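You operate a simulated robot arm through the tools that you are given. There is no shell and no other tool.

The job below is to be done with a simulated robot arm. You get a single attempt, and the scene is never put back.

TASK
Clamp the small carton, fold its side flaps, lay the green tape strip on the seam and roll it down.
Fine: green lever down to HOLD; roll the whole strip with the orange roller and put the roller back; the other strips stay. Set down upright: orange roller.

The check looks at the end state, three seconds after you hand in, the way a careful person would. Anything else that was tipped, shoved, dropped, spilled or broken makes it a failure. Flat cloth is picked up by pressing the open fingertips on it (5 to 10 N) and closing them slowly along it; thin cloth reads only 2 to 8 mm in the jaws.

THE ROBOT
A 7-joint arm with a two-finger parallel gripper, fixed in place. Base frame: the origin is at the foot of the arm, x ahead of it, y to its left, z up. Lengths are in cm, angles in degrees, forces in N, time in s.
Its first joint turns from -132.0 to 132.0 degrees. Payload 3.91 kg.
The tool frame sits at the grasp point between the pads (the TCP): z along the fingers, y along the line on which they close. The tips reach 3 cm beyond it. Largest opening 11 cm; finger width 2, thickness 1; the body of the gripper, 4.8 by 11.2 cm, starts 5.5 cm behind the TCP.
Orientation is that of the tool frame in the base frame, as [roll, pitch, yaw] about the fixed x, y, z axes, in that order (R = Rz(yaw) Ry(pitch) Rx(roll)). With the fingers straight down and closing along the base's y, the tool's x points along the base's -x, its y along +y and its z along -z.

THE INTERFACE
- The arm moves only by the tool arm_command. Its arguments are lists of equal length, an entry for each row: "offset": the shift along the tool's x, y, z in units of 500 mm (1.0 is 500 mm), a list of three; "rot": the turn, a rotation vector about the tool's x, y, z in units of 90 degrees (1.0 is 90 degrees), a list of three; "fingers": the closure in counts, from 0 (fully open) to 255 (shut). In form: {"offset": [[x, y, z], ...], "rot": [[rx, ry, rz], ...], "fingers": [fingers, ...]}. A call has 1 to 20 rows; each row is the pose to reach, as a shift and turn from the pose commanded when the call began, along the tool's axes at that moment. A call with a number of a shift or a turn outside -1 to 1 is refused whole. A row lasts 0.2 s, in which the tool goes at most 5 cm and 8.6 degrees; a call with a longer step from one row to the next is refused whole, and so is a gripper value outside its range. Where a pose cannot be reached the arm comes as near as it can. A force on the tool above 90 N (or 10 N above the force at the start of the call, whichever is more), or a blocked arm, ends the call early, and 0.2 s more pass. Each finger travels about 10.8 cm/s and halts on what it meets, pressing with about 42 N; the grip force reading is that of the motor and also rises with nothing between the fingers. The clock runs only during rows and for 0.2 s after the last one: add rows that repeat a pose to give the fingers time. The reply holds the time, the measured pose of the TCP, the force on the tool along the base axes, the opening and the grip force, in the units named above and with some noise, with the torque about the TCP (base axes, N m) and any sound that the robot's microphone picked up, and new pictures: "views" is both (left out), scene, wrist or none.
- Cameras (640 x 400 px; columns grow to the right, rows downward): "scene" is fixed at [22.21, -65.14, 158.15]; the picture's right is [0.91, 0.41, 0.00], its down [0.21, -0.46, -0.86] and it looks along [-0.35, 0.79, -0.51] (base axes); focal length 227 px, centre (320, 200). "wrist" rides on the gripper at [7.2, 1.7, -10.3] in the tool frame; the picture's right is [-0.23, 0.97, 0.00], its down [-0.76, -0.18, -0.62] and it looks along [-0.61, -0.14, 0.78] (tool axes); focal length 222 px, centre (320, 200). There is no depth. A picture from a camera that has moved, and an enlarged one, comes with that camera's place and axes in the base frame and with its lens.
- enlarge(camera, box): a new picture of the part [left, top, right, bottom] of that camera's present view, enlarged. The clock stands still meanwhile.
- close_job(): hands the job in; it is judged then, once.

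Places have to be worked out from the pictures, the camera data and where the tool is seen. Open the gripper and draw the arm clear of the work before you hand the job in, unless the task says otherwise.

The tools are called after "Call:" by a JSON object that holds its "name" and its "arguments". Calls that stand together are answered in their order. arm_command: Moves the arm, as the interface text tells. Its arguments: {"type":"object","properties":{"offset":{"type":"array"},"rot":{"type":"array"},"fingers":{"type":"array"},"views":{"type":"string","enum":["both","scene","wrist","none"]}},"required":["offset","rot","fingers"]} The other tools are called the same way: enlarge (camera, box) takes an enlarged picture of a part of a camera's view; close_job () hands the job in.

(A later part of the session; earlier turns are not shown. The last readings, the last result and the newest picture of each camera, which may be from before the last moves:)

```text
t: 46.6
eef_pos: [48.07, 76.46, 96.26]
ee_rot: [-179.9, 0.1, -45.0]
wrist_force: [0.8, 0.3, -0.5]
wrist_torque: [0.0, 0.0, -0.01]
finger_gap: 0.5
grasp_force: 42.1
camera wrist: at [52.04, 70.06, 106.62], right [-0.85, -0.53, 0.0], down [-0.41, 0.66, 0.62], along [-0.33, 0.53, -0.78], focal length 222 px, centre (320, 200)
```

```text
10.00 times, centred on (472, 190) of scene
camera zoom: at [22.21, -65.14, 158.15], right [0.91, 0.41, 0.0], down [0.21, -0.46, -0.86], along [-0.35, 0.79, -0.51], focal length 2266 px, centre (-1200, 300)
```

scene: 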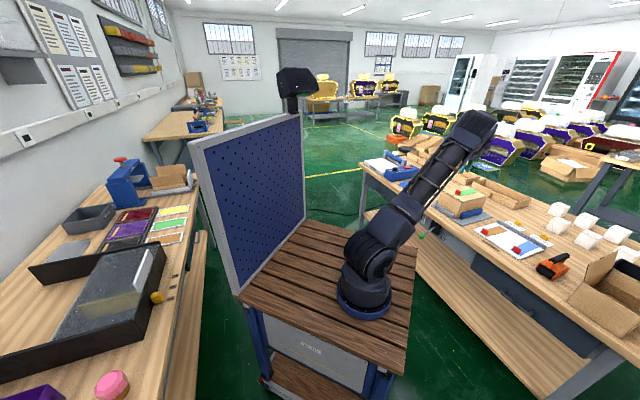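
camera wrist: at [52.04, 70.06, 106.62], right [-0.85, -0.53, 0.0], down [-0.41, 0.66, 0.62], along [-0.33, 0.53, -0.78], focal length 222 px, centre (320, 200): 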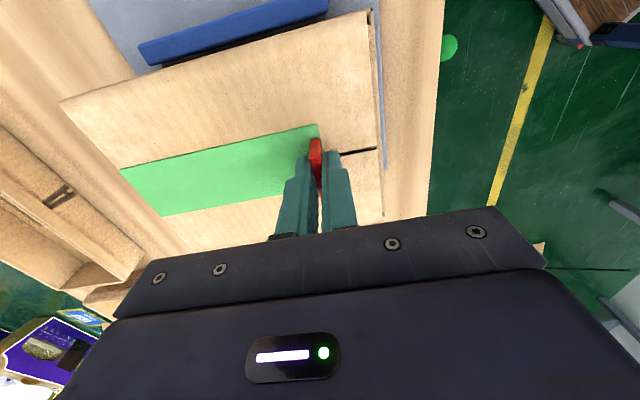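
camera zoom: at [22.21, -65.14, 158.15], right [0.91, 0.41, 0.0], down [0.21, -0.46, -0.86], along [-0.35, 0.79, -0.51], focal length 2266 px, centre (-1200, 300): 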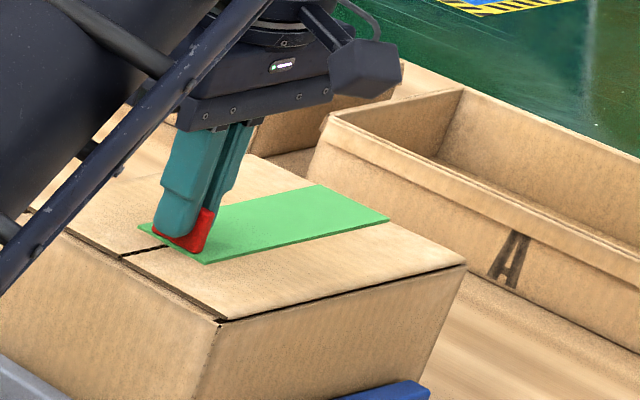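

Gripped. I'll lift 0.6 cm, shift 2.2 cm back toward the near side with a small 0.25 cm correction toward −p, and lower again.

Call:
{"name": "arm_command", "arguments": {"offset": [[0, 0, -0.006], [0, 0, -0.012], [-0.002, 0.012, -0.012], [-0.004, 0.024, -0.012], [-0.005, 0.036, -0.012], [-0.005, 0.044, -0.012], [-0.005, 0.044, -0.006], [-0.005, 0.044, -0.002], [-0.005, 0.044, 0.001], [-0.005, 0.044, 0.001]], "rot": [[0, 0, 0], [0, 0, 0], [0, 0, 0], [0, 0, 0], [0, 0, 0], [0, 0, 0], [0, 0, 0], [0, 0, 0], [0, 0, 0], [0, 0, 0]], "fingers": [255, 255, 255, 255, 255, 255, 255, 255, 255, 255], "views": "wrist"}}

Call:
{"name": "enlarge", "arguments": {"camera": "wrist", "box": [80, 60, 400, 260]}}

Call:
{"name": "enlarge", "arguments": {"camera": "scene", "box": [440, 170, 504, 210]}}

```text
t: 48.8
eef_pos: [46.26, 75.19, 96.27]
ee_rot: [-179.8, 0.0, -45.0]
wrist_force: [-0.6, 0.2, 4.6]
wrist_torque: [-0.02, -0.01, 0.02]
finger_gap: 0.5
grasp_force: 42.3
camera wrist: at [50.37, 68.75, 106.58], right [-0.85, -0.53, 0.0], down [-0.41, 0.66, 0.62], along [-0.33, 0.53, -0.78], focal length 222 px, centre (320, 200)
```

wrist: 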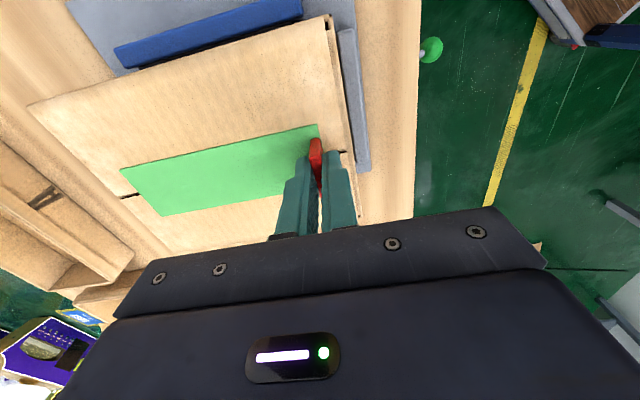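

```text
2.00 times, centred on (240, 160) of wrist
camera zoom: at [50.37, 68.75, 106.58], right [-0.85, -0.53, 0.0], down [-0.41, 0.66, 0.62], along [-0.33, 0.53, -0.78], focal length 444 px, centre (480, 280)
```

zoom: 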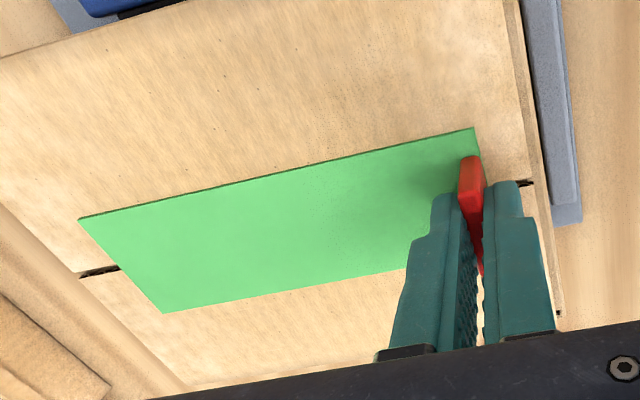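

```text
10.00 times, centred on (472, 190) of scene
camera zoom: at [22.21, -65.14, 158.15], right [0.91, 0.41, 0.0], down [0.21, -0.46, -0.86], along [-0.35, 0.79, -0.51], focal length 2266 px, centre (-1200, 300)
```

zoom: 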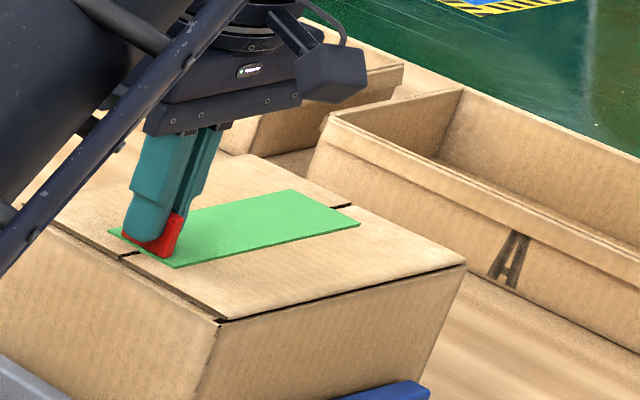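

Well centred now, with the seam bisecting both strip ends and ~1.5–2 cm margins. I'll open briskly, so neither finger drags the tab, and lift.

Call:
{"name": "arm_command", "arguments": {"offset": [[0, 0, 0], [0, 0, 0], [0, 0, 0], [0, 0, -0.03], [0, 0, -0.08], [0, 0, -0.15], [0, 0, -0.23], [0, 0, -0.3], [0, 0, -0.3]], "rot": [[0, 0, 0], [0, 0, 0], [0, 0, 0], [0, 0, 0], [0, 0, 0], [0, 0, 0], [0, 0, 0], [0, 0, 0], [0, 0, 0]], "fingers": [170, 170, 170, 170, 170, 170, 170, 170, 170], "views": "wrist"}}

Call:
{"name": "enlarge", "arguments": {"camera": "wrist", "box": [80, 20, 400, 220]}}

Call:
{"name": "enlarge", "arguments": {"camera": "scene", "box": [440, 170, 504, 210]}}

```text
t: 50.8
eef_pos: [46.21, 75.08, 111.29]
ee_rot: [-179.9, 0.0, -45.1]
wrist_force: [-0.2, 0.3, 0.6]
wrist_torque: [0.0, -0.01, 0.01]
finger_gap: 3.64
grasp_force: 0.0
camera wrist: at [50.22, 68.68, 121.66], right [-0.85, -0.53, 0.0], down [-0.41, 0.66, 0.62], along [-0.33, 0.53, -0.78], focal length 222 px, centre (320, 200)
```

wrist: 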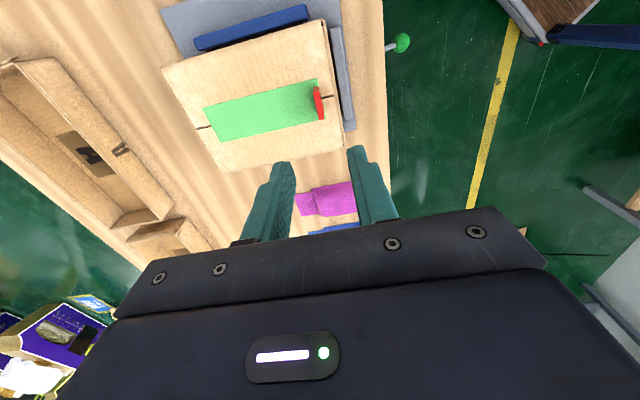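

```text
2.00 times, centred on (240, 120) of wrist
camera zoom: at [50.22, 68.68, 121.66], right [-0.85, -0.53, 0.0], down [-0.41, 0.66, 0.62], along [-0.33, 0.53, -0.78], focal length 444 px, centre (480, 360)
```

zoom: 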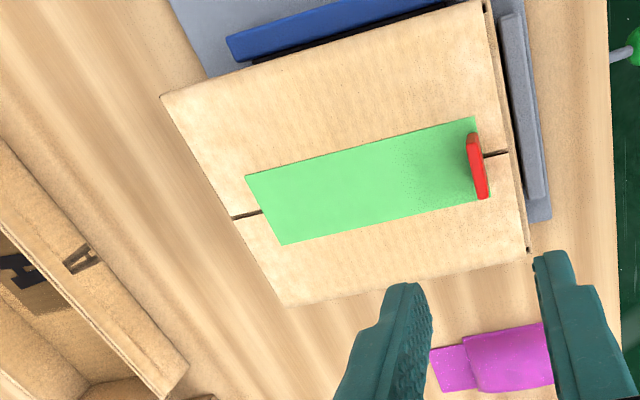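

```text
10.00 times, centred on (472, 190) of scene
camera zoom: at [22.21, -65.14, 158.15], right [0.91, 0.41, 0.0], down [0.21, -0.46, -0.86], along [-0.35, 0.79, -0.51], focal length 2266 px, centre (-1200, 300)
```

zoom: 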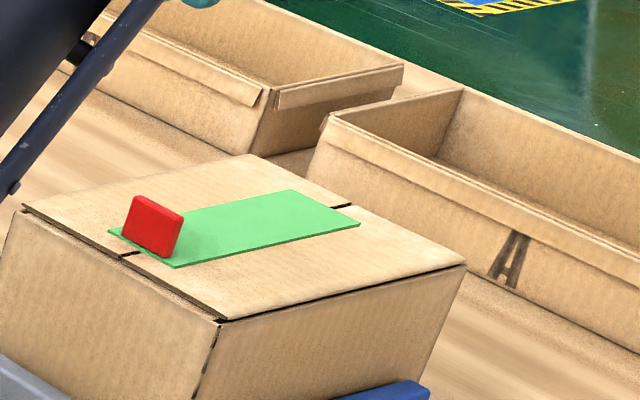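

The strip stayed put, centred on the seam. Next is the roller. I'll swing over to it at height while turning the tool back to yaw −135°, so the fingers close across the handle.

Call:
{"name": "arm_command", "arguments": {"offset": [[0.0873, 0.003, 0.0], [0.1745, 0.006, 0.0], [0.2618, 0.01, 0.0], [0.349, 0.013, 0.0], [0.4364, 0.016, 0.0], [0.5236, 0.019, 0.0], [0.611, 0.022, 0.0], [0.698, 0.025, 0.0], [0.7855, 0.029, 0.02], [0.8727, 0.032, 0.04], [0.96, 0.035, 0.06], [0.96, 0.035, 0.066], [0.96, 0.035, 0.066]], "rot": [[0, 0, 0.0909], [0, 0, 0.1818], [0, 0, 0.2727], [0, 0, 0.3636], [0, 0, 0.4545], [0, 0, 0.5454], [0, 0, 0.6363], [0, 0, 0.7272], [0, 0, 0.8181], [0, 0, 0.909], [0, 0, 1.0], [0, 0, 1.0], [0, 0, 1.0]], "fingers": [170, 150, 130, 110, 90, 70, 50, 30, 10, 0, 0, 0, 0]}}

Call:
{"name": "enlarge", "arguments": {"camera": "wrist", "box": [200, 20, 440, 170]}}

Call:
{"name": "enlarge", "arguments": {"camera": "scene", "box": [520, 240, 600, 290]}}

```text
t: 53.6
eef_pos: [79.16, 39.74, 107.84]
ee_rot: [-179.9, 0.1, -134.9]
wrist_force: [-0.1, 0.0, 0.4]
wrist_torque: [0.0, 0.01, -0.01]
finger_gap: 10.99
grasp_force: 0.0
camera wrist: at [72.88, 35.75, 118.17], right [-0.53, 0.85, 0.0], down [0.66, 0.41, 0.63], along [0.53, 0.33, -0.78], focal length 222 px, centre (320, 200)
```

scene: 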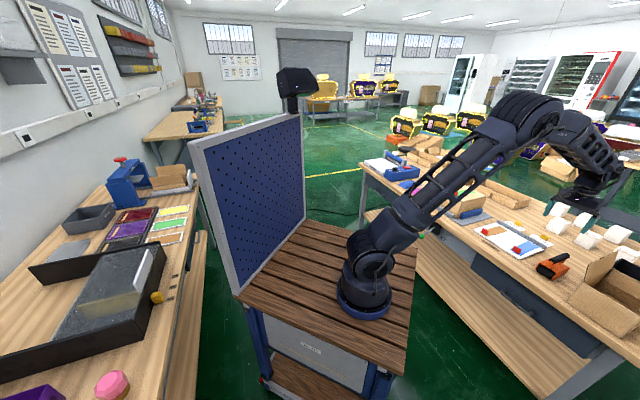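
wrist: 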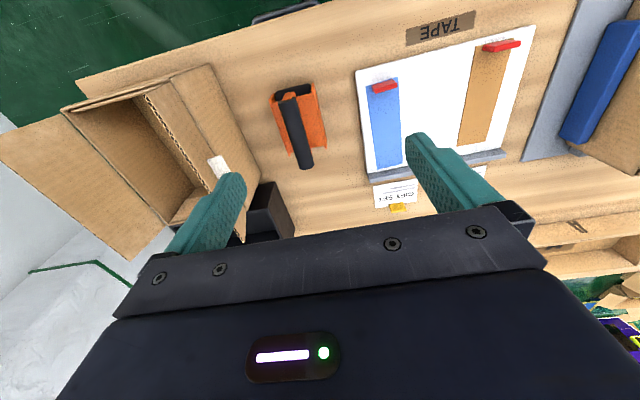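

```text
2.67 times, centred on (320, 95) of wrist
camera zoom: at [72.88, 35.75, 118.17], right [-0.53, 0.85, 0.0], down [0.66, 0.41, 0.63], along [0.53, 0.33, -0.78], focal length 592 px, centre (320, 480)
```

zoom: 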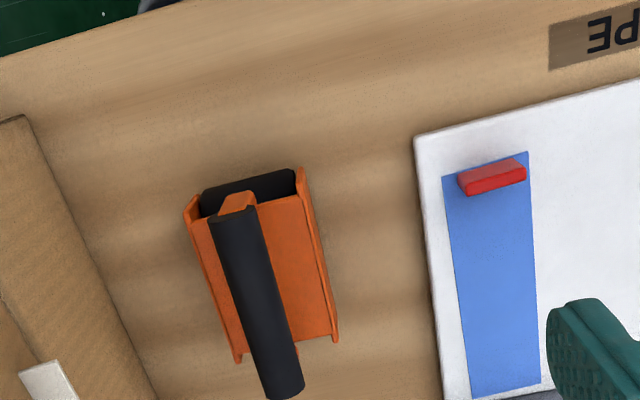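

```text
8.00 times, centred on (560, 265) of scene
camera zoom: at [22.21, -65.14, 158.15], right [0.91, 0.41, 0.0], down [0.21, -0.46, -0.86], along [-0.35, 0.79, -0.51], focal length 1813 px, centre (-1600, -320)
```

zoom: 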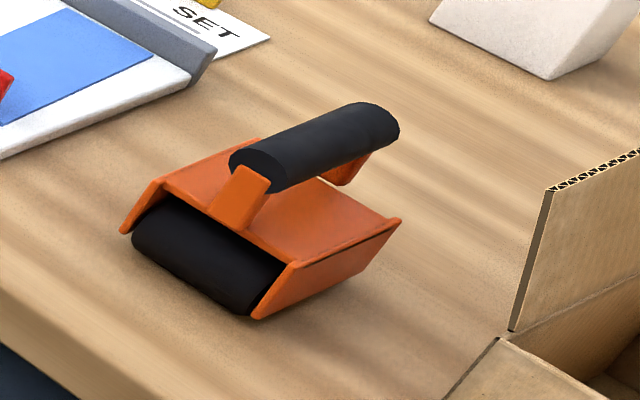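

The roller's handle is along q at p≈32, z≈88.3, q≈84.5–95, with the roller at the near end. Before picking it up I'll check with an empty gripper, safely above the carton, that the arm can reach the far end of the seam.

Call:
{"name": "arm_command", "arguments": {"offset": [[-0.0327, 0.0871, 0], [-0.0655, 0.1742, 0], [-0.0982, 0.2613, 0], [-0.131, 0.3484, 0], [-0.1636, 0.4355, 0], [-0.1964, 0.5225, 0], [-0.229, 0.6096, 0], [-0.2618, 0.6967, 0], [-0.2945, 0.7838, 0], [-0.3273, 0.871, 0], [-0.36, 0.958, 0], [-0.36, 0.958, 0.06], [-0.36, 0.958, 0.13], [-0.36, 0.958, 0.13]], "rot": [[0, 0, 0], [0, 0, 0], [0, 0, 0], [0, 0, 0], [0, 0, 0], [0, 0, 0], [0, 0, 0], [0, 0, 0], [0, 0, 0], [0, 0, 0], [0, 0, 0], [0, 0, 0], [0, 0, 0], [0, 0, 0]], "fingers": [0, 0, 0, 0, 0, 0, 0, 0, 0, 0, 0, 0, 0, 0]}}

Call:
{"name": "enlarge", "arguments": {"camera": "scene", "box": [420, 140, 548, 220]}}

```text
t: 56.6
eef_pos: [57.22, 85.48, 101.58]
ee_rot: [180.0, 0.2, -135.0]
wrist_force: [0.0, 0.2, -0.5]
wrist_torque: [-0.01, 0.03, 0.01]
finger_gap: 11.0
grasp_force: 0.0
out of reach, approached as far as the arm can: row 11, 12, 13, 14
camera wrist: at [50.9, 81.48, 111.93], right [-0.53, 0.85, 0.0], down [0.66, 0.41, 0.63], along [0.53, 0.33, -0.78], focal length 222 px, centre (320, 200)
```

scene: 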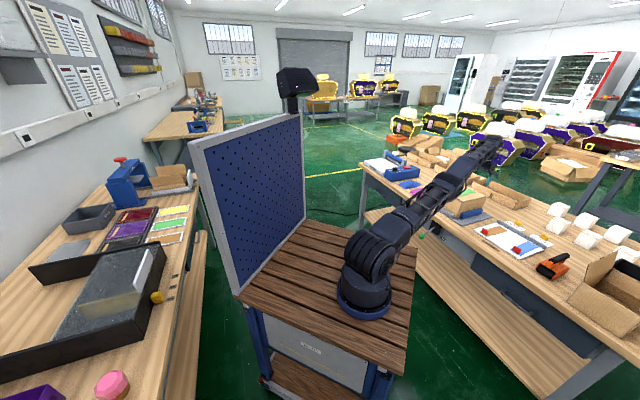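
wrist: 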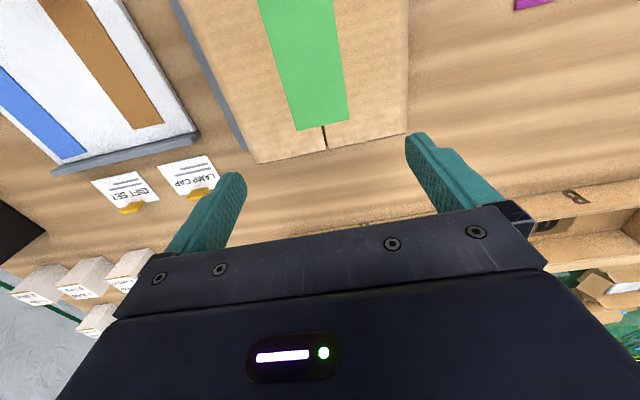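

```text
5.00 times, centred on (484, 180) of scene
camera zoom: at [22.21, -65.14, 158.15], right [0.91, 0.41, 0.0], down [0.21, -0.46, -0.86], along [-0.35, 0.79, -0.51], focal length 1133 px, centre (-500, 300)
```

zoom: 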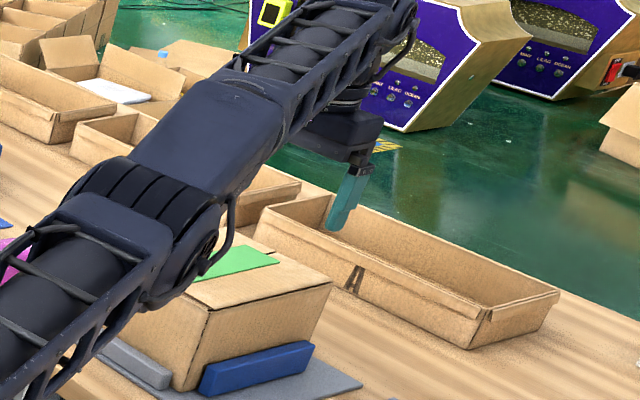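

Vertically the arm stops at q≈101, while the strip's far end is at q≈100.6 and the roller sits slightly behind the grip. So I'll grip the handle with the tool tilted 20° outward, which buys extra reach while keeping the roller level. Going back to the roller now, tilting on the way.

Call:
{"name": "arm_command", "arguments": {"offset": [[0.0, 0, -0.06], [0.01, -0.03, -0.12], [0.04, -0.115, -0.12], [0.07, -0.2, -0.12], [0.1, -0.285, -0.12], [0.13, -0.37, -0.12], [0.16, -0.455, -0.12], [0.19, -0.54, -0.12], [0.21, -0.625, -0.12], [0.23, -0.71, -0.12], [0.25, -0.795, -0.12], [0.27, -0.88, -0.12], [0.28, -0.94, -0.12], [0.28, -0.94, -0.12]], "rot": [[0, 0, 0], [0, 0, 0], [0, -0.06, 0], [0, -0.12, 0], [0, -0.17, 0], [0, -0.2222, 0], [0, -0.2222, 0], [0, -0.2222, 0], [0, -0.2222, 0], [0, -0.2222, 0], [0, -0.2222, 0], [0, -0.2222, 0], [0, -0.2222, 0], [0, -0.2222, 0]], "fingers": [0, 0, 0, 0, 0, 0, 0, 0, 0, 0, 0, 0, 0, 0]}}

```text
t: 59.6
eef_pos: [98.11, 58.34, 114.13]
ee_rot: [179.9, 20.0, -135.0]
wrist_force: [0.2, -0.9, 0.0]
wrist_torque: [0.01, 0.0, 0.02]
finger_gap: 11.01
grasp_force: 0.0
out of reach, approached as far as the arm can: row 3, 4, 5, 6, 7, 8, 9, 10, 11, 12, 13, 14
camera wrist: at [89.77, 52.24, 121.25], right [-0.54, 0.84, 0.08], down [0.48, 0.23, 0.85], along [0.69, 0.49, -0.53], focal length 222 px, centre (320, 200)
```

scene: 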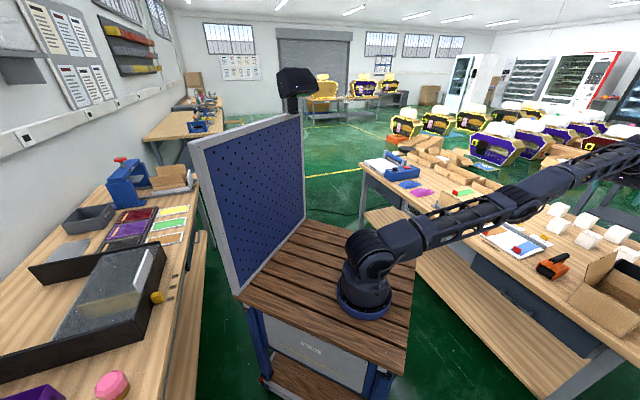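
wrist: 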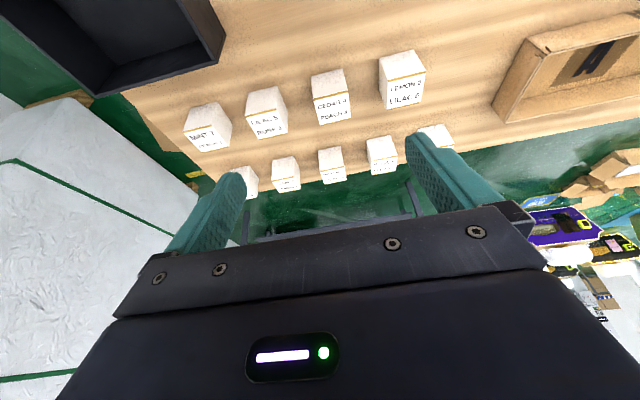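

The solver went awkwardly to full extension at q≈110, well above everything, so nothing was touched. I'll first untilt back to vertical and see where the pose settles.

Call:
{"name": "arm_command", "arguments": {"offset": [[0, 0, 0], [0, 0, 0], [0, 0, 0], [0, 0, 0], [0, 0, 0]], "rot": [[0, 0.06, 0], [0, 0.12, 0], [0, 0.18, 0], [0, 0.2222, 0], [0, 0.2222, 0]], "fingers": [0, 0, 0, 0, 0], "views": "scene"}}

```text
t: 60.8
eef_pos: [93.49, 52.73, 114.17]
ee_rot: [180.0, 0.1, -135.1]
wrist_force: [0.3, 0.3, 1.2]
wrist_torque: [0.01, 0.0, -0.01]
finger_gap: 11.02
grasp_force: 0.2
out of reach, approached as far as the arm can: row 1, 2, 3, 4, 5
```

scene: 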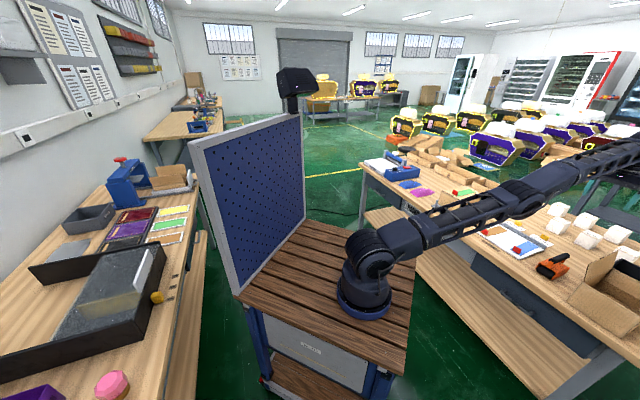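

The arm is still stuck nearly straight. I'll command a retreat inward toward the robot, which is all free air at this height, to bend the elbow again.

Call:
{"name": "arm_command", "arguments": {"offset": [[0.05, 0, 0], [0.1, 0, 0], [0.15, 0, 0], [0.2, 0, 0], [0.25, 0, 0], [0.3, 0, 0], [0.3, 0, 0]], "rot": [[0, 0, 0], [0, 0, 0], [0, 0, 0], [0, 0, 0], [0, 0, 0], [0, 0, 0], [0, 0, 0]], "fingers": [0, 0, 0, 0, 0, 0, 0], "views": "scene"}}

```text
t: 62.4
eef_pos: [93.99, 50.0, 117.52]
ee_rot: [179.8, 0.2, -135.0]
wrist_force: [-0.5, 0.3, 0.0]
wrist_torque: [0.0, 0.01, -0.02]
finger_gap: 11.03
grasp_force: 0.1
out of reach, approached as far as the arm can: row 1, 2, 3, 4, 5, 6, 7
```

scene: 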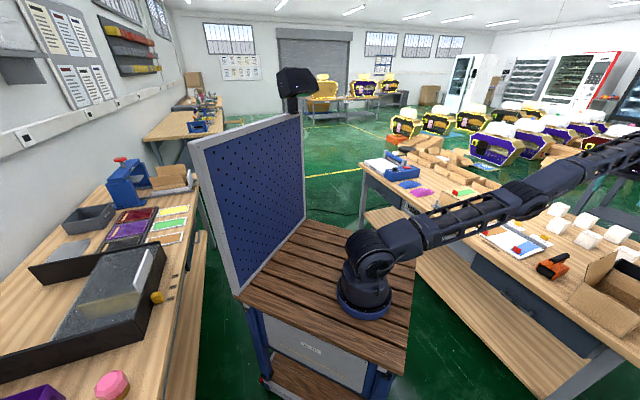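

The solver seems stuck at the straight-elbow singularity with an inward target. That target is in free air, so I'll hold it for a few seconds and let the elbow creep out of the singularity.

Call:
{"name": "arm_command", "arguments": {"offset": [[0, 0, 0], [0, 0, 0], [0, 0, 0], [0, 0, 0], [0, 0, 0], [0, 0, 0], [0, 0, 0], [0, 0, 0]], "rot": [[0, 0, 0], [0, 0, 0], [0, 0, 0], [0, 0, 0], [0, 0, 0], [0, 0, 0], [0, 0, 0], [0, 0, 0]], "fingers": [0, 0, 0, 0, 0, 0, 0, 0], "views": "none"}}

Call:
{"name": "enlarge", "arguments": {"camera": "scene", "box": [320, 100, 640, 300]}}

```text
t: 64.2
eef_pos: [93.93, 50.04, 117.58]
ee_rot: [179.9, 0.1, -135.0]
wrist_force: [-0.1, -0.7, -0.3]
wrist_torque: [0.03, -0.02, 0.01]
finger_gap: 11.01
grasp_force: 0.1
```

```text
2.00 times, centred on (480, 200) of scene
camera zoom: at [22.21, -65.14, 158.15], right [0.91, 0.41, 0.0], down [0.21, -0.46, -0.86], along [-0.35, 0.79, -0.51], focal length 453 px, centre (0, 200)
```

zoom: 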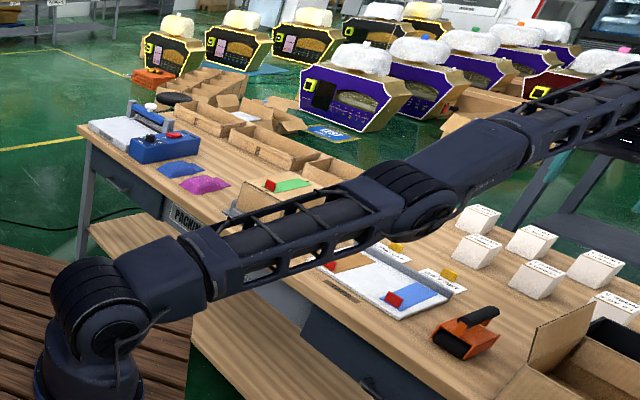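

The picture shows the elbow has gone slightly past straight, because I raised the tool while fully extended. Moving the tool down should flex it back the right way. It's clear below (objects there are under z≈88), so I'll go down 15 cm.

Call:
{"name": "arm_command", "arguments": {"offset": [[-0.03, 0, 0.05], [-0.06, 0, 0.1], [-0.08, 0, 0.15], [-0.08, 0, 0.2], [-0.05, 0, 0.25], [-0.0, 0, 0.3], [0.03, 0, 0.3], [0.06, 0, 0.3]], "rot": [[0, 0, 0], [0, 0, 0], [0, 0, 0], [0, 0, 0], [0, 0, 0], [0, 0, 0], [0, 0, 0], [0, 0, 0]], "fingers": [0, 0, 0, 0, 0, 0, 0, 0], "views": "none"}}

Call:
{"name": "enlarge", "arguments": {"camera": "scene", "box": [320, 100, 640, 300]}}

```text
t: 66.0
eef_pos: [91.93, 47.46, 102.34]
ee_rot: [180.0, 0.1, -135.0]
wrist_force: [0.2, 0.4, 0.7]
wrist_torque: [0.01, -0.01, -0.04]
finger_gap: 11.0
grasp_force: 0.1
out of reach, approached as far as the arm can: row 1, 2, 3, 4
```

```text
2.00 times, centred on (480, 200) of scene
camera zoom: at [22.21, -65.14, 158.15], right [0.91, 0.41, 0.0], down [0.21, -0.46, -0.86], along [-0.35, 0.79, -0.51], focal length 453 px, centre (0, 200)
```

zoom: 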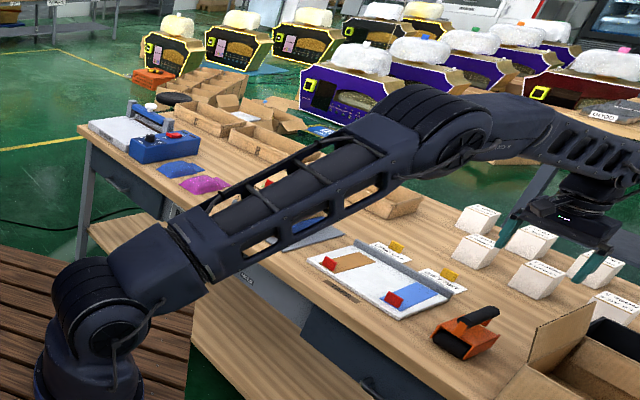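

The elbow is properly bent again; from now on I'll retreat inward before rising from extended poses. Next I'll come in over the roller handle and tilt the tool 15° outward.

Call:
{"name": "arm_command", "arguments": {"offset": [[0.05, -0.002, 0.0], [0.11, -0.004, 0.0], [0.17, -0.006, 0.0], [0.23, -0.01, 0.0], [0.262, -0.012, 0.02], [0.262, -0.012, 0.04], [0.262, -0.012, 0.06], [0.262, -0.012, 0.087], [0.262, -0.012, 0.087]], "rot": [[0, 0, 0], [0, 0, 0], [0, 0, 0], [0, 0, 0], [0, -0.05, 0], [0, -0.1, 0], [0, -0.15, 0], [0, -0.1667, 0], [0, -0.1667, 0]], "fingers": [0, 0, 0, 0, 40, 80, 100, 110, 110]}}

Call:
{"name": "enlarge", "arguments": {"camera": "wrist", "box": [200, 60, 440, 210]}}

Call:
{"name": "enlarge", "arguments": {"camera": "scene", "box": [510, 220, 606, 280]}}

```text
t: 68.0
eef_pos: [83.21, 38.07, 98.17]
ee_rot: [-180.0, 15.2, -135.0]
wrist_force: [-0.6, 0.3, -0.2]
wrist_torque: [-0.01, 0.04, 0.0]
finger_gap: 6.27
grasp_force: 0.0
camera wrist: at [75.17, 32.37, 106.24], right [-0.53, 0.84, 0.06], down [0.53, 0.28, 0.8], along [0.66, 0.46, -0.6], focal length 222 px, centre (320, 200)
```

scene: 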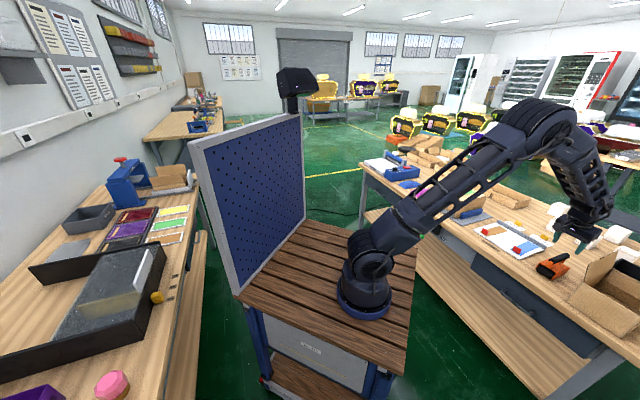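
wrist: 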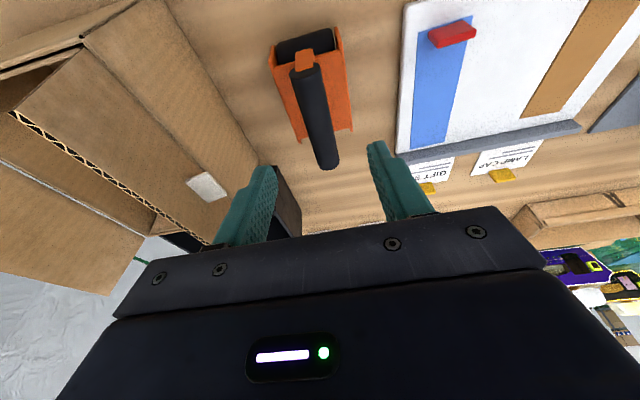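

```text
2.67 times, centred on (320, 135) of wrist
camera zoom: at [75.17, 32.37, 106.24], right [-0.53, 0.84, 0.06], down [0.53, 0.28, 0.8], along [0.66, 0.46, -0.6], focal length 592 px, centre (320, 373)
```

zoom: 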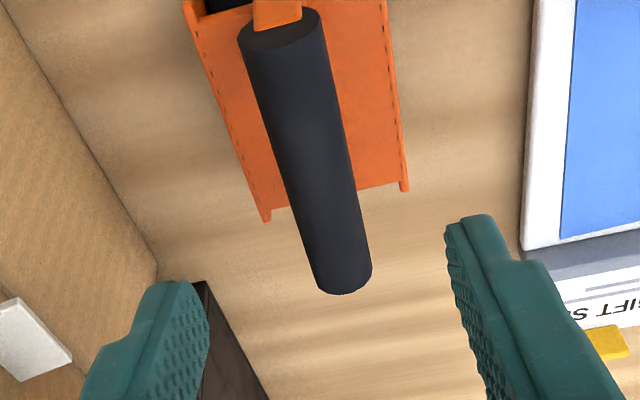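

```text
6.67 times, centred on (558, 250) of scene
camera zoom: at [22.21, -65.14, 158.15], right [0.91, 0.41, 0.0], down [0.21, -0.46, -0.86], along [-0.35, 0.79, -0.51], focal length 1511 px, centre (-1267, -133)
```

zoom: 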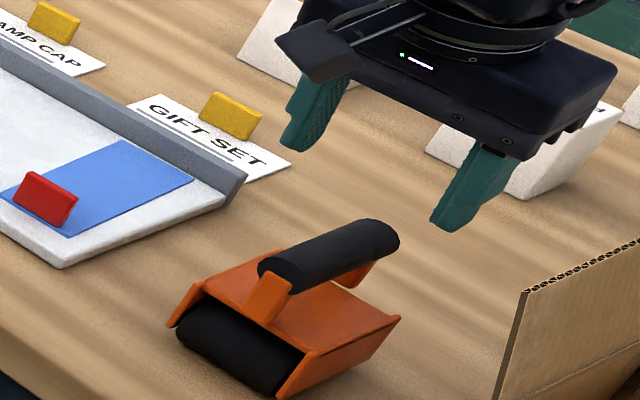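

The handle axis is at p≈32.0, z≈88.5, spanning q 83.6–93.8, and I'm centred above it at q≈85.7. I'll narrow the fingers to ~4 cm and descend vertically, stopping with the tips above the frame plate.

Call:
{"name": "arm_command", "arguments": {"offset": [[0.0, -0.002, 0.0], [0.012, -0.002, 0.045], [0.024, -0.002, 0.09], [0.034, -0.002, 0.125], [0.041, -0.002, 0.152], [0.047, -0.002, 0.173], [0.047, -0.002, 0.173]], "rot": [[0, 0, 0], [0, 0, 0], [0, 0, 0], [0, 0, 0], [0, 0, 0], [0, 0, 0], [0, 0, 0]], "fingers": [158, 158, 158, 158, 158, 158, 158]}}

Call:
{"name": "enlarge", "arguments": {"camera": "wrist", "box": [200, 60, 440, 210]}}

Call:
{"name": "enlarge", "arguments": {"camera": "scene", "box": [520, 235, 600, 285]}}

```text
t: 69.6
eef_pos: [83.25, 37.82, 89.19]
ee_rot: [179.9, 15.1, -135.0]
wrist_force: [-0.6, 0.1, -0.1]
wrist_torque: [0.0, -0.03, 0.02]
finger_gap: 4.18
grasp_force: 0.1
camera wrist: at [75.28, 32.2, 97.24], right [-0.53, 0.84, 0.06], down [0.53, 0.28, 0.8], along [0.66, 0.46, -0.6], focal length 222 px, centre (320, 200)
```

scene: 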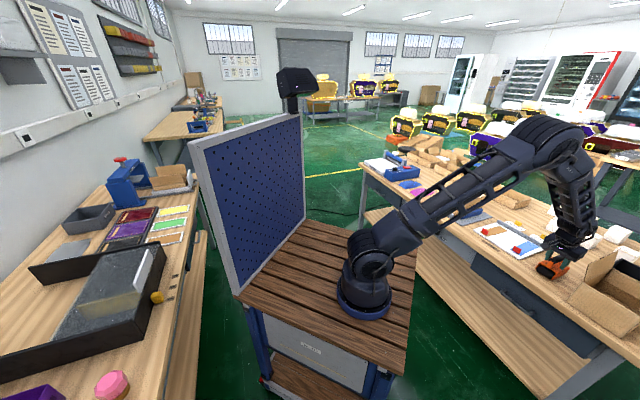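
wrist: 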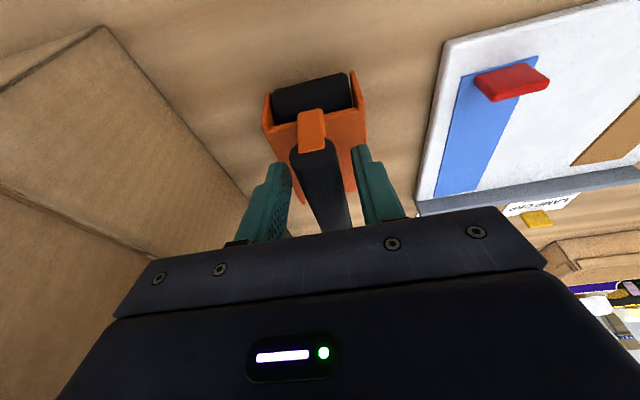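

```text
2.67 times, centred on (320, 135) of wrist
camera zoom: at [75.28, 32.2, 97.24], right [-0.53, 0.84, 0.06], down [0.53, 0.28, 0.8], along [0.66, 0.46, -0.6], focal length 592 px, centre (320, 373)
```

zoom: 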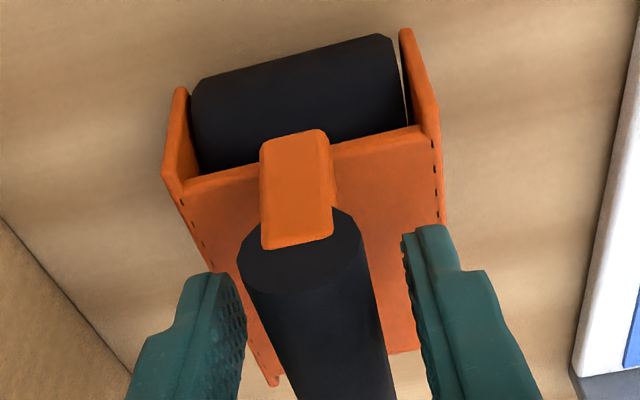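

```text
8.00 times, centred on (560, 260) of scene
camera zoom: at [22.21, -65.14, 158.15], right [0.91, 0.41, 0.0], down [0.21, -0.46, -0.86], along [-0.35, 0.79, -0.51], focal length 1813 px, centre (-1600, -280)
```

zoom: 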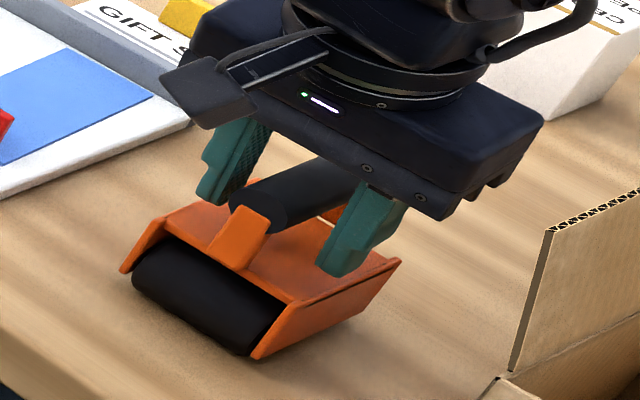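

The fingers straddle the handle cleanly. Closing on it now.

Call:
{"name": "arm_command", "arguments": {"offset": [[0, 0, 0], [0, 0, 0], [0, 0, 0], [0, 0, 0], [0, 0, 0], [0, 0, 0], [0, 0, 0], [0, 0, 0]], "rot": [[0, 0, 0], [0, 0, 0], [0, 0, 0], [0, 0, 0], [0, 0, 0], [0, 0, 0], [0, 0, 0], [0, 0, 0]], "fingers": [170, 180, 190, 200, 210, 230, 255, 255]}}

Call:
{"name": "enlarge", "arguments": {"camera": "wrist", "box": [200, 60, 440, 210]}}

Call:
{"name": "enlarge", "arguments": {"camera": "scene", "box": [520, 235, 600, 285]}}

```text
t: 71.4
eef_pos: [83.29, 37.85, 89.06]
ee_rot: [-179.9, 15.1, -135.0]
wrist_force: [-2.2, 2.6, 2.6]
wrist_torque: [0.08, 0.05, 0.08]
finger_gap: 2.35
grasp_force: 41.8
camera wrist: at [75.28, 32.21, 97.28], right [-0.53, 0.84, 0.06], down [0.53, 0.28, 0.8], along [0.66, 0.46, -0.6], focal length 222 px, centre (320, 200)
```

scene: 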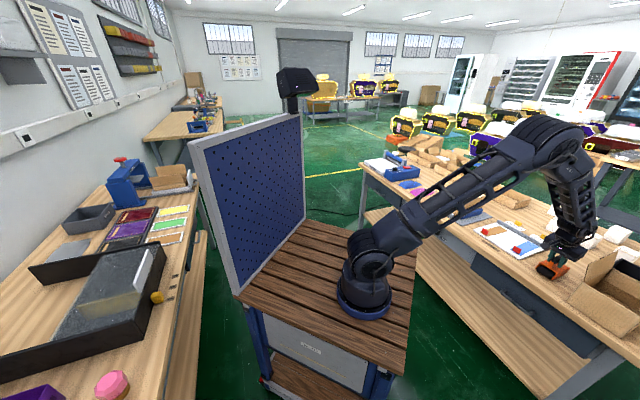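
wrist: 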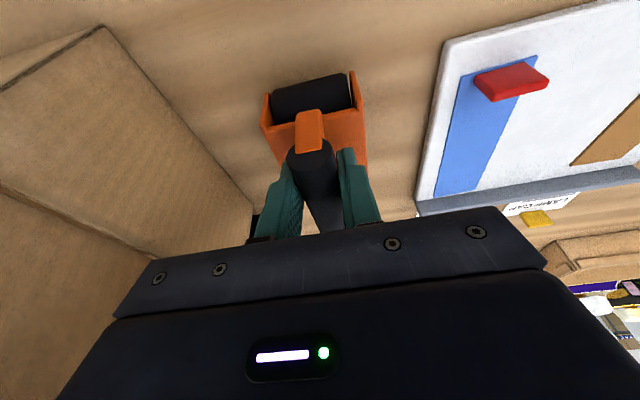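

```text
2.67 times, centred on (320, 135) of wrist
camera zoom: at [75.28, 32.21, 97.28], right [-0.53, 0.84, 0.06], down [0.53, 0.28, 0.8], along [0.66, 0.46, -0.6], focal length 592 px, centre (320, 373)
```

zoom: 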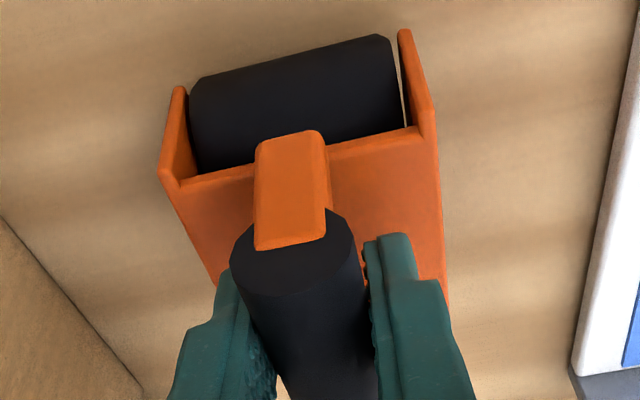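

```text
8.00 times, centred on (560, 260) of scene
camera zoom: at [22.21, -65.14, 158.15], right [0.91, 0.41, 0.0], down [0.21, -0.46, -0.86], along [-0.35, 0.79, -0.51], focal length 1813 px, centre (-1600, -280)
```

zoom: 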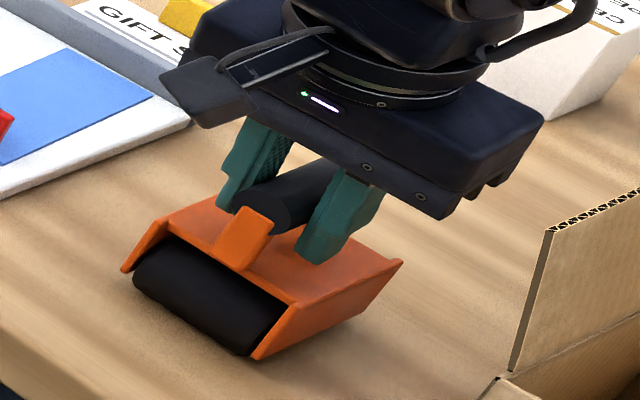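

Gripped: 2.35 cm in the jaws at 42 N. The roller's home pose is TCP (83.3, 37.85, 89.1). I'll lift a few cm first and check it hangs level.

Call:
{"name": "arm_command", "arguments": {"offset": [[-0.0026, 0, -0.0097], [-0.0079, 0, -0.029], [-0.0157, 0, -0.058], [-0.0262, 0, -0.0965], [-0.0262, 0, -0.0965]], "rot": [[0, 0, 0], [0, 0, 0], [0, 0, 0], [0, 0, 0], [0, 0, 0]], "fingers": [255, 255, 255, 255, 255]}}

Call:
{"name": "enlarge", "arguments": {"camera": "wrist", "box": [200, 60, 440, 210]}}

Call:
{"name": "enlarge", "arguments": {"camera": "scene", "box": [520, 235, 600, 285]}}

```text
t: 72.6
eef_pos: [83.2, 37.89, 94.09]
ee_rot: [179.8, 15.1, -134.9]
wrist_force: [-0.1, 0.0, -3.9]
wrist_torque: [-0.08, 0.04, -0.02]
finger_gap: 2.33
grasp_force: 42.0
camera wrist: at [75.24, 32.23, 102.17], right [-0.53, 0.84, 0.06], down [0.53, 0.28, 0.8], along [0.66, 0.46, -0.6], focal length 222 px, centre (320, 200)
```

scene: 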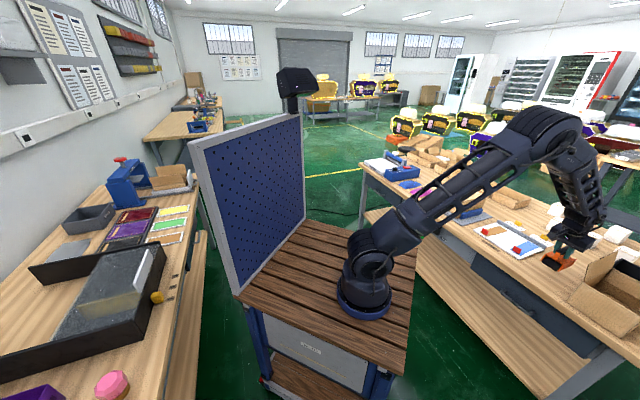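
wrist: 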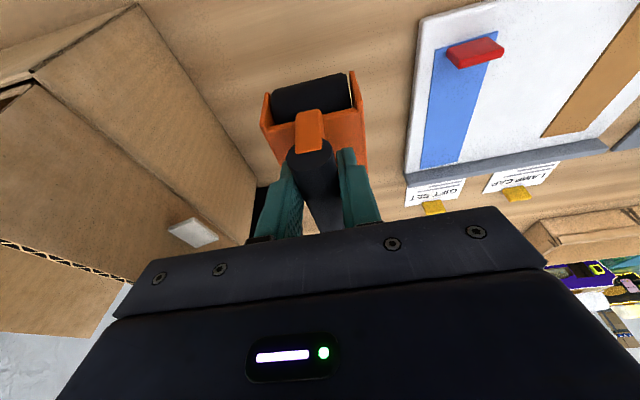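

```text
2.67 times, centred on (320, 135) of wrist
camera zoom: at [75.24, 32.23, 102.17], right [-0.53, 0.84, 0.06], down [0.53, 0.28, 0.8], along [0.66, 0.46, -0.6], focal length 592 px, centre (320, 373)
```

zoom: 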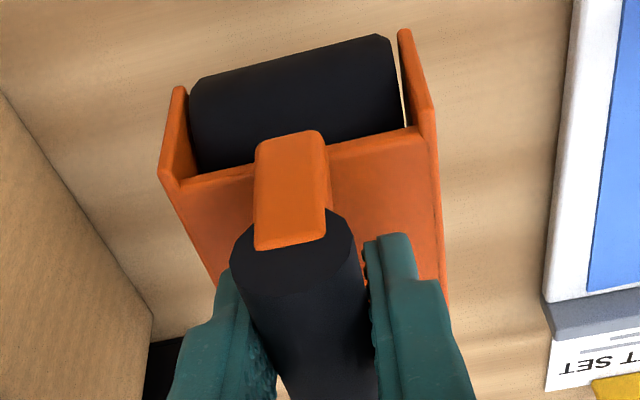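

```text
8.00 times, centred on (560, 260) of scene
camera zoom: at [22.21, -65.14, 158.15], right [0.91, 0.41, 0.0], down [0.21, -0.46, -0.86], along [-0.35, 0.79, -0.51], focal length 1813 px, centre (-1600, -280)
```

zoom: 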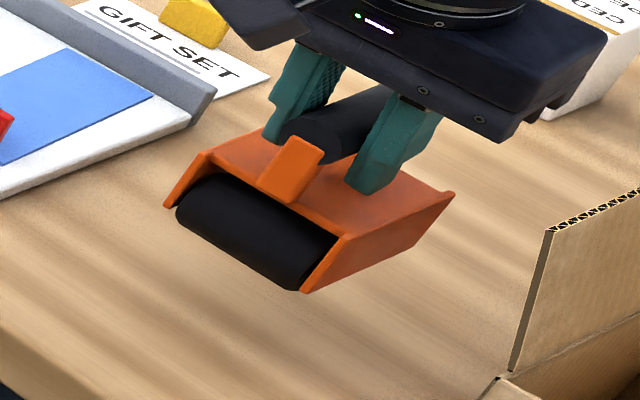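

The roller is held firmly and level (3.9 N, no slip). I'll raise it to z≈112 and carry it over toward the carton.

Call:
{"name": "arm_command", "arguments": {"offset": [[-0.0236, 0, -0.0869], [-0.0472, 0, -0.1737], [-0.0707, 0, -0.2606], [-0.0943, 0, -0.3474], [-0.0943, 0.08, -0.3474], [-0.0943, 0.17, -0.3474], [-0.0943, 0.26, -0.3474], [-0.0943, 0.35, -0.3474], [-0.0943, 0.44, -0.3474], [-0.0943, 0.53, -0.3474], [-0.0943, 0.62, -0.3474], [-0.0943, 0.71, -0.3474], [-0.0943, 0.8, -0.3474], [-0.0943, 0.88, -0.3474], [-0.0943, 0.94, -0.3474], [-0.0943, 0.96, -0.3474], [-0.0943, 0.96, -0.3474]], "rot": [[0, 0, 0], [0, 0, 0], [0, 0, 0], [0, 0, 0], [0, 0, 0], [0, 0, 0], [0, 0, 0], [0, 0, 0], [0, 0, 0], [0, 0, 0], [0, 0, 0], [0, 0, 0], [0, 0, 0], [0, 0, 0], [0, 0, 0], [0, 0, 0], [0, 0, 0]], "fingers": [255, 255, 255, 255, 255, 255, 255, 255, 255, 255, 255, 255, 255, 255, 255, 255, 255]}}

Call:
{"name": "enlarge", "arguments": {"camera": "wrist", "box": [180, 40, 500, 240]}}

Call:
{"name": "enlarge", "arguments": {"camera": "scene", "box": [410, 140, 538, 220]}}

```text
t: 76.2
eef_pos: [49.21, 71.8, 112.13]
ee_rot: [-179.9, 15.1, -134.9]
wrist_force: [-0.5, 0.2, -2.7]
wrist_torque: [-0.08, 0.05, -0.01]
finger_gap: 2.35
grasp_force: 42.4
camera wrist: at [41.18, 66.18, 120.21], right [-0.53, 0.84, 0.06], down [0.53, 0.28, 0.8], along [0.66, 0.46, -0.6], focal length 222 px, centre (320, 200)
```

scene: 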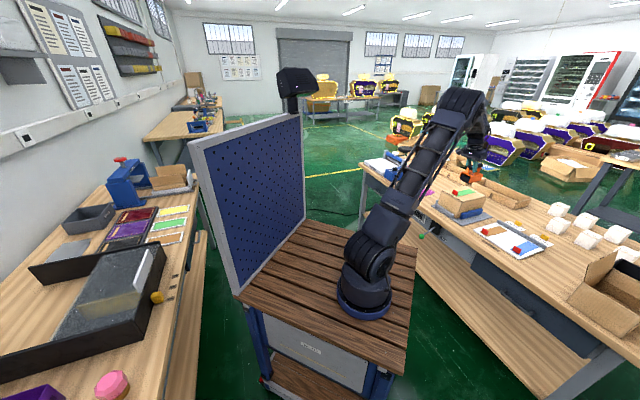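
wrist: 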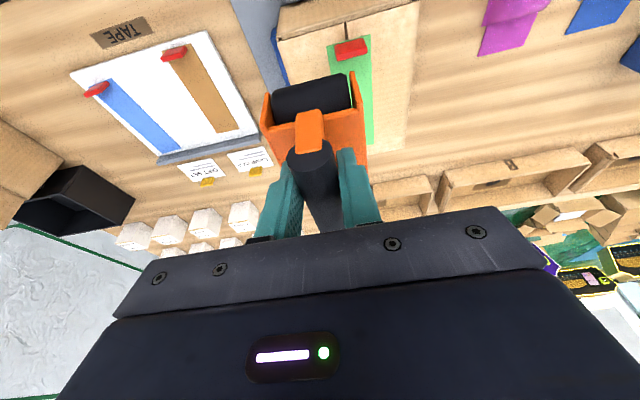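

```text
2.00 times, centred on (340, 140) of wrist
camera zoom: at [41.18, 66.18, 120.21], right [-0.53, 0.84, 0.06], down [0.53, 0.28, 0.8], along [0.66, 0.46, -0.6], focal length 444 px, centre (280, 320)
```

zoom: 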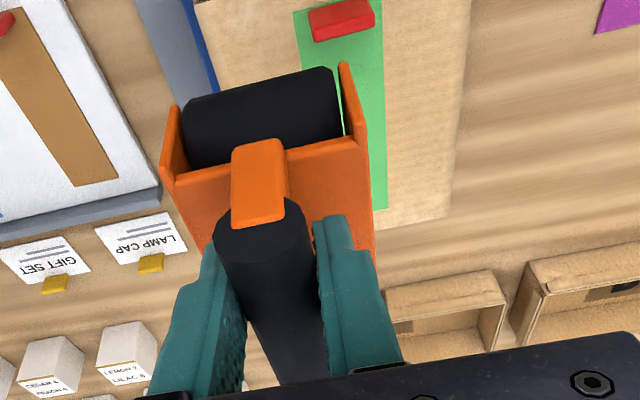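

```text
5.00 times, centred on (474, 180) of scene
camera zoom: at [22.21, -65.14, 158.15], right [0.91, 0.41, 0.0], down [0.21, -0.46, -0.86], along [-0.35, 0.79, -0.51], focal length 1133 px, centre (-450, 300)
```

zoom: 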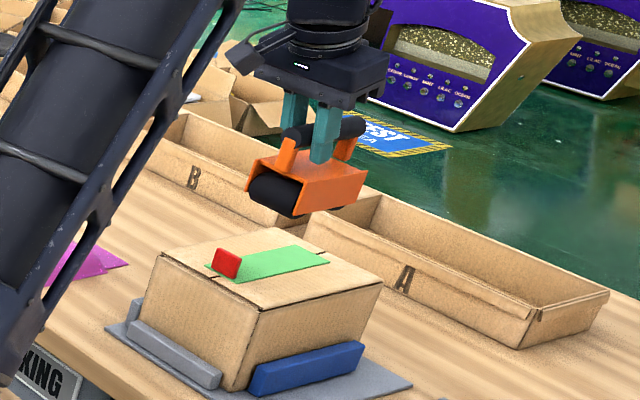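

Next I'll line up over the seam at p≈−20.4, just beyond the tab, add 3° so the roller leads rather than the frame's rear, and lower to about 3 cm above the strip.

Call:
{"name": "arm_command", "arguments": {"offset": [[-0.0624, 0.0886, 0.0168], [-0.0624, 0.0886, 0.0168], [-0.0415, 0.0886, 0.0941], [-0.0202, 0.0886, 0.1732], [-0.0202, 0.0886, 0.1732]], "rot": [[0, -0.0333, 0], [0, -0.0333, 0], [0, -0.0333, 0], [0, -0.0333, 0], [0, -0.0333, 0]], "fingers": [255, 255, 255, 255, 255]}}

```text
refused: row 1 steps farther than a row can; nothing moved
```

Refused because the first step was too long, so nothing moved. Splitting it.

Call:
{"name": "arm_command", "arguments": {"offset": [[-0.0312, 0.0443, 0.0084], [-0.0624, 0.0886, 0.0168], [-0.0624, 0.0886, 0.0168], [-0.0415, 0.0886, 0.0941], [-0.0202, 0.0886, 0.1732], [-0.0202, 0.0886, 0.1732]], "rot": [[0, -0.0166, 0], [0, -0.0333, 0], [0, -0.0333, 0], [0, -0.0333, 0], [0, -0.0333, 0], [0, -0.0333, 0]], "fingers": [255, 255, 255, 255, 255, 255]}}

Call:
{"name": "enlarge", "arguments": {"camera": "wrist", "box": [200, 40, 440, 190]}}

Call:
{"name": "enlarge", "arguments": {"camera": "scene", "box": [430, 155, 510, 205]}}

```text
t: 77.6
eef_pos: [48.37, 77.31, 103.99]
ee_rot: [179.9, 18.0, -135.0]
wrist_force: [-0.1, 0.5, -3.0]
wrist_torque: [-0.07, 0.07, -0.01]
finger_gap: 2.34
grasp_force: 42.4
camera wrist: at [40.03, 71.31, 111.54], right [-0.54, 0.84, 0.07], down [0.5, 0.25, 0.83], along [0.68, 0.48, -0.55], focal length 222 px, centre (320, 200)
```

scene: 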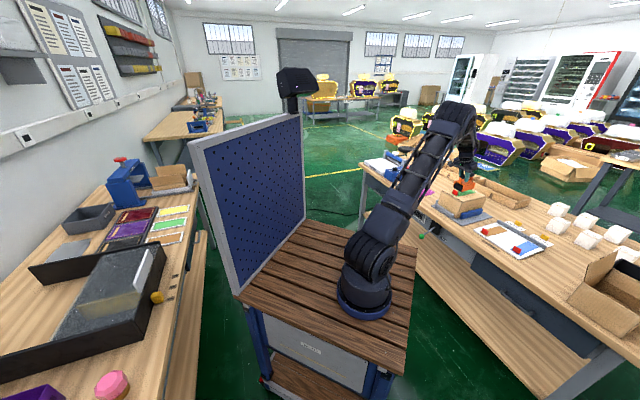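
wrist: 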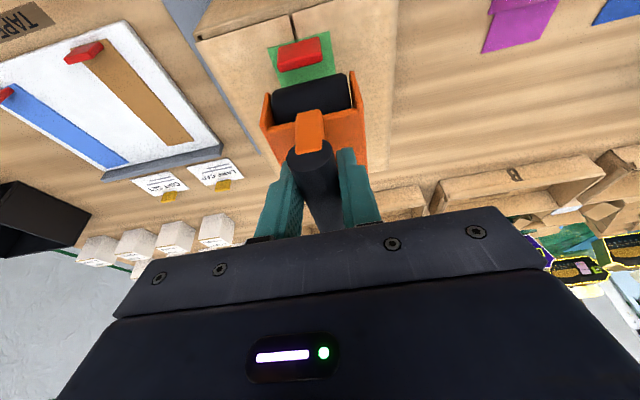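

```text
2.67 times, centred on (320, 115) of wrist
camera zoom: at [40.03, 71.31, 111.54], right [-0.54, 0.84, 0.07], down [0.5, 0.25, 0.83], along [0.68, 0.48, -0.55], focal length 592 px, centre (320, 427)
```

zoom: 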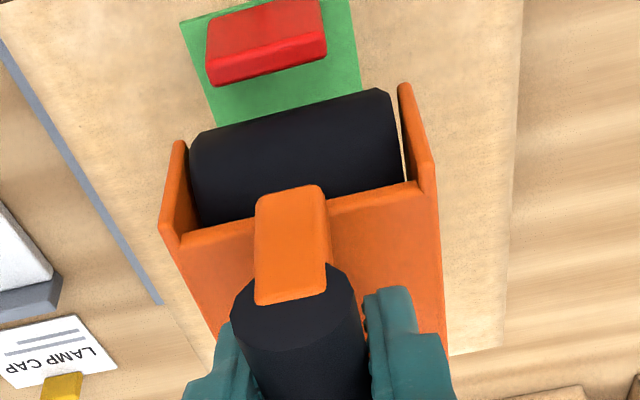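

```text
8.00 times, centred on (470, 180) of scene
camera zoom: at [22.21, -65.14, 158.15], right [0.91, 0.41, 0.0], down [0.21, -0.46, -0.86], along [-0.35, 0.79, -0.51], focal length 1813 px, centre (-880, 360)
```

zoom: 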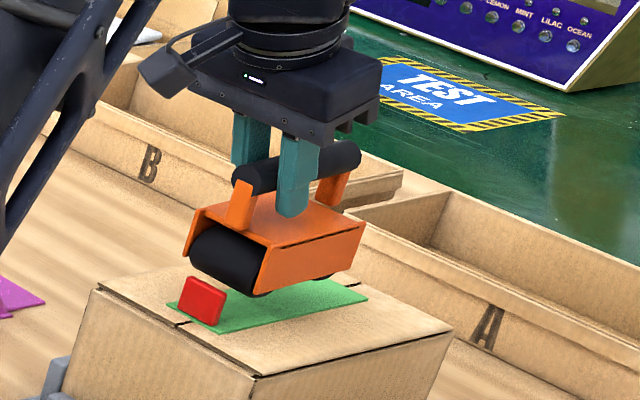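

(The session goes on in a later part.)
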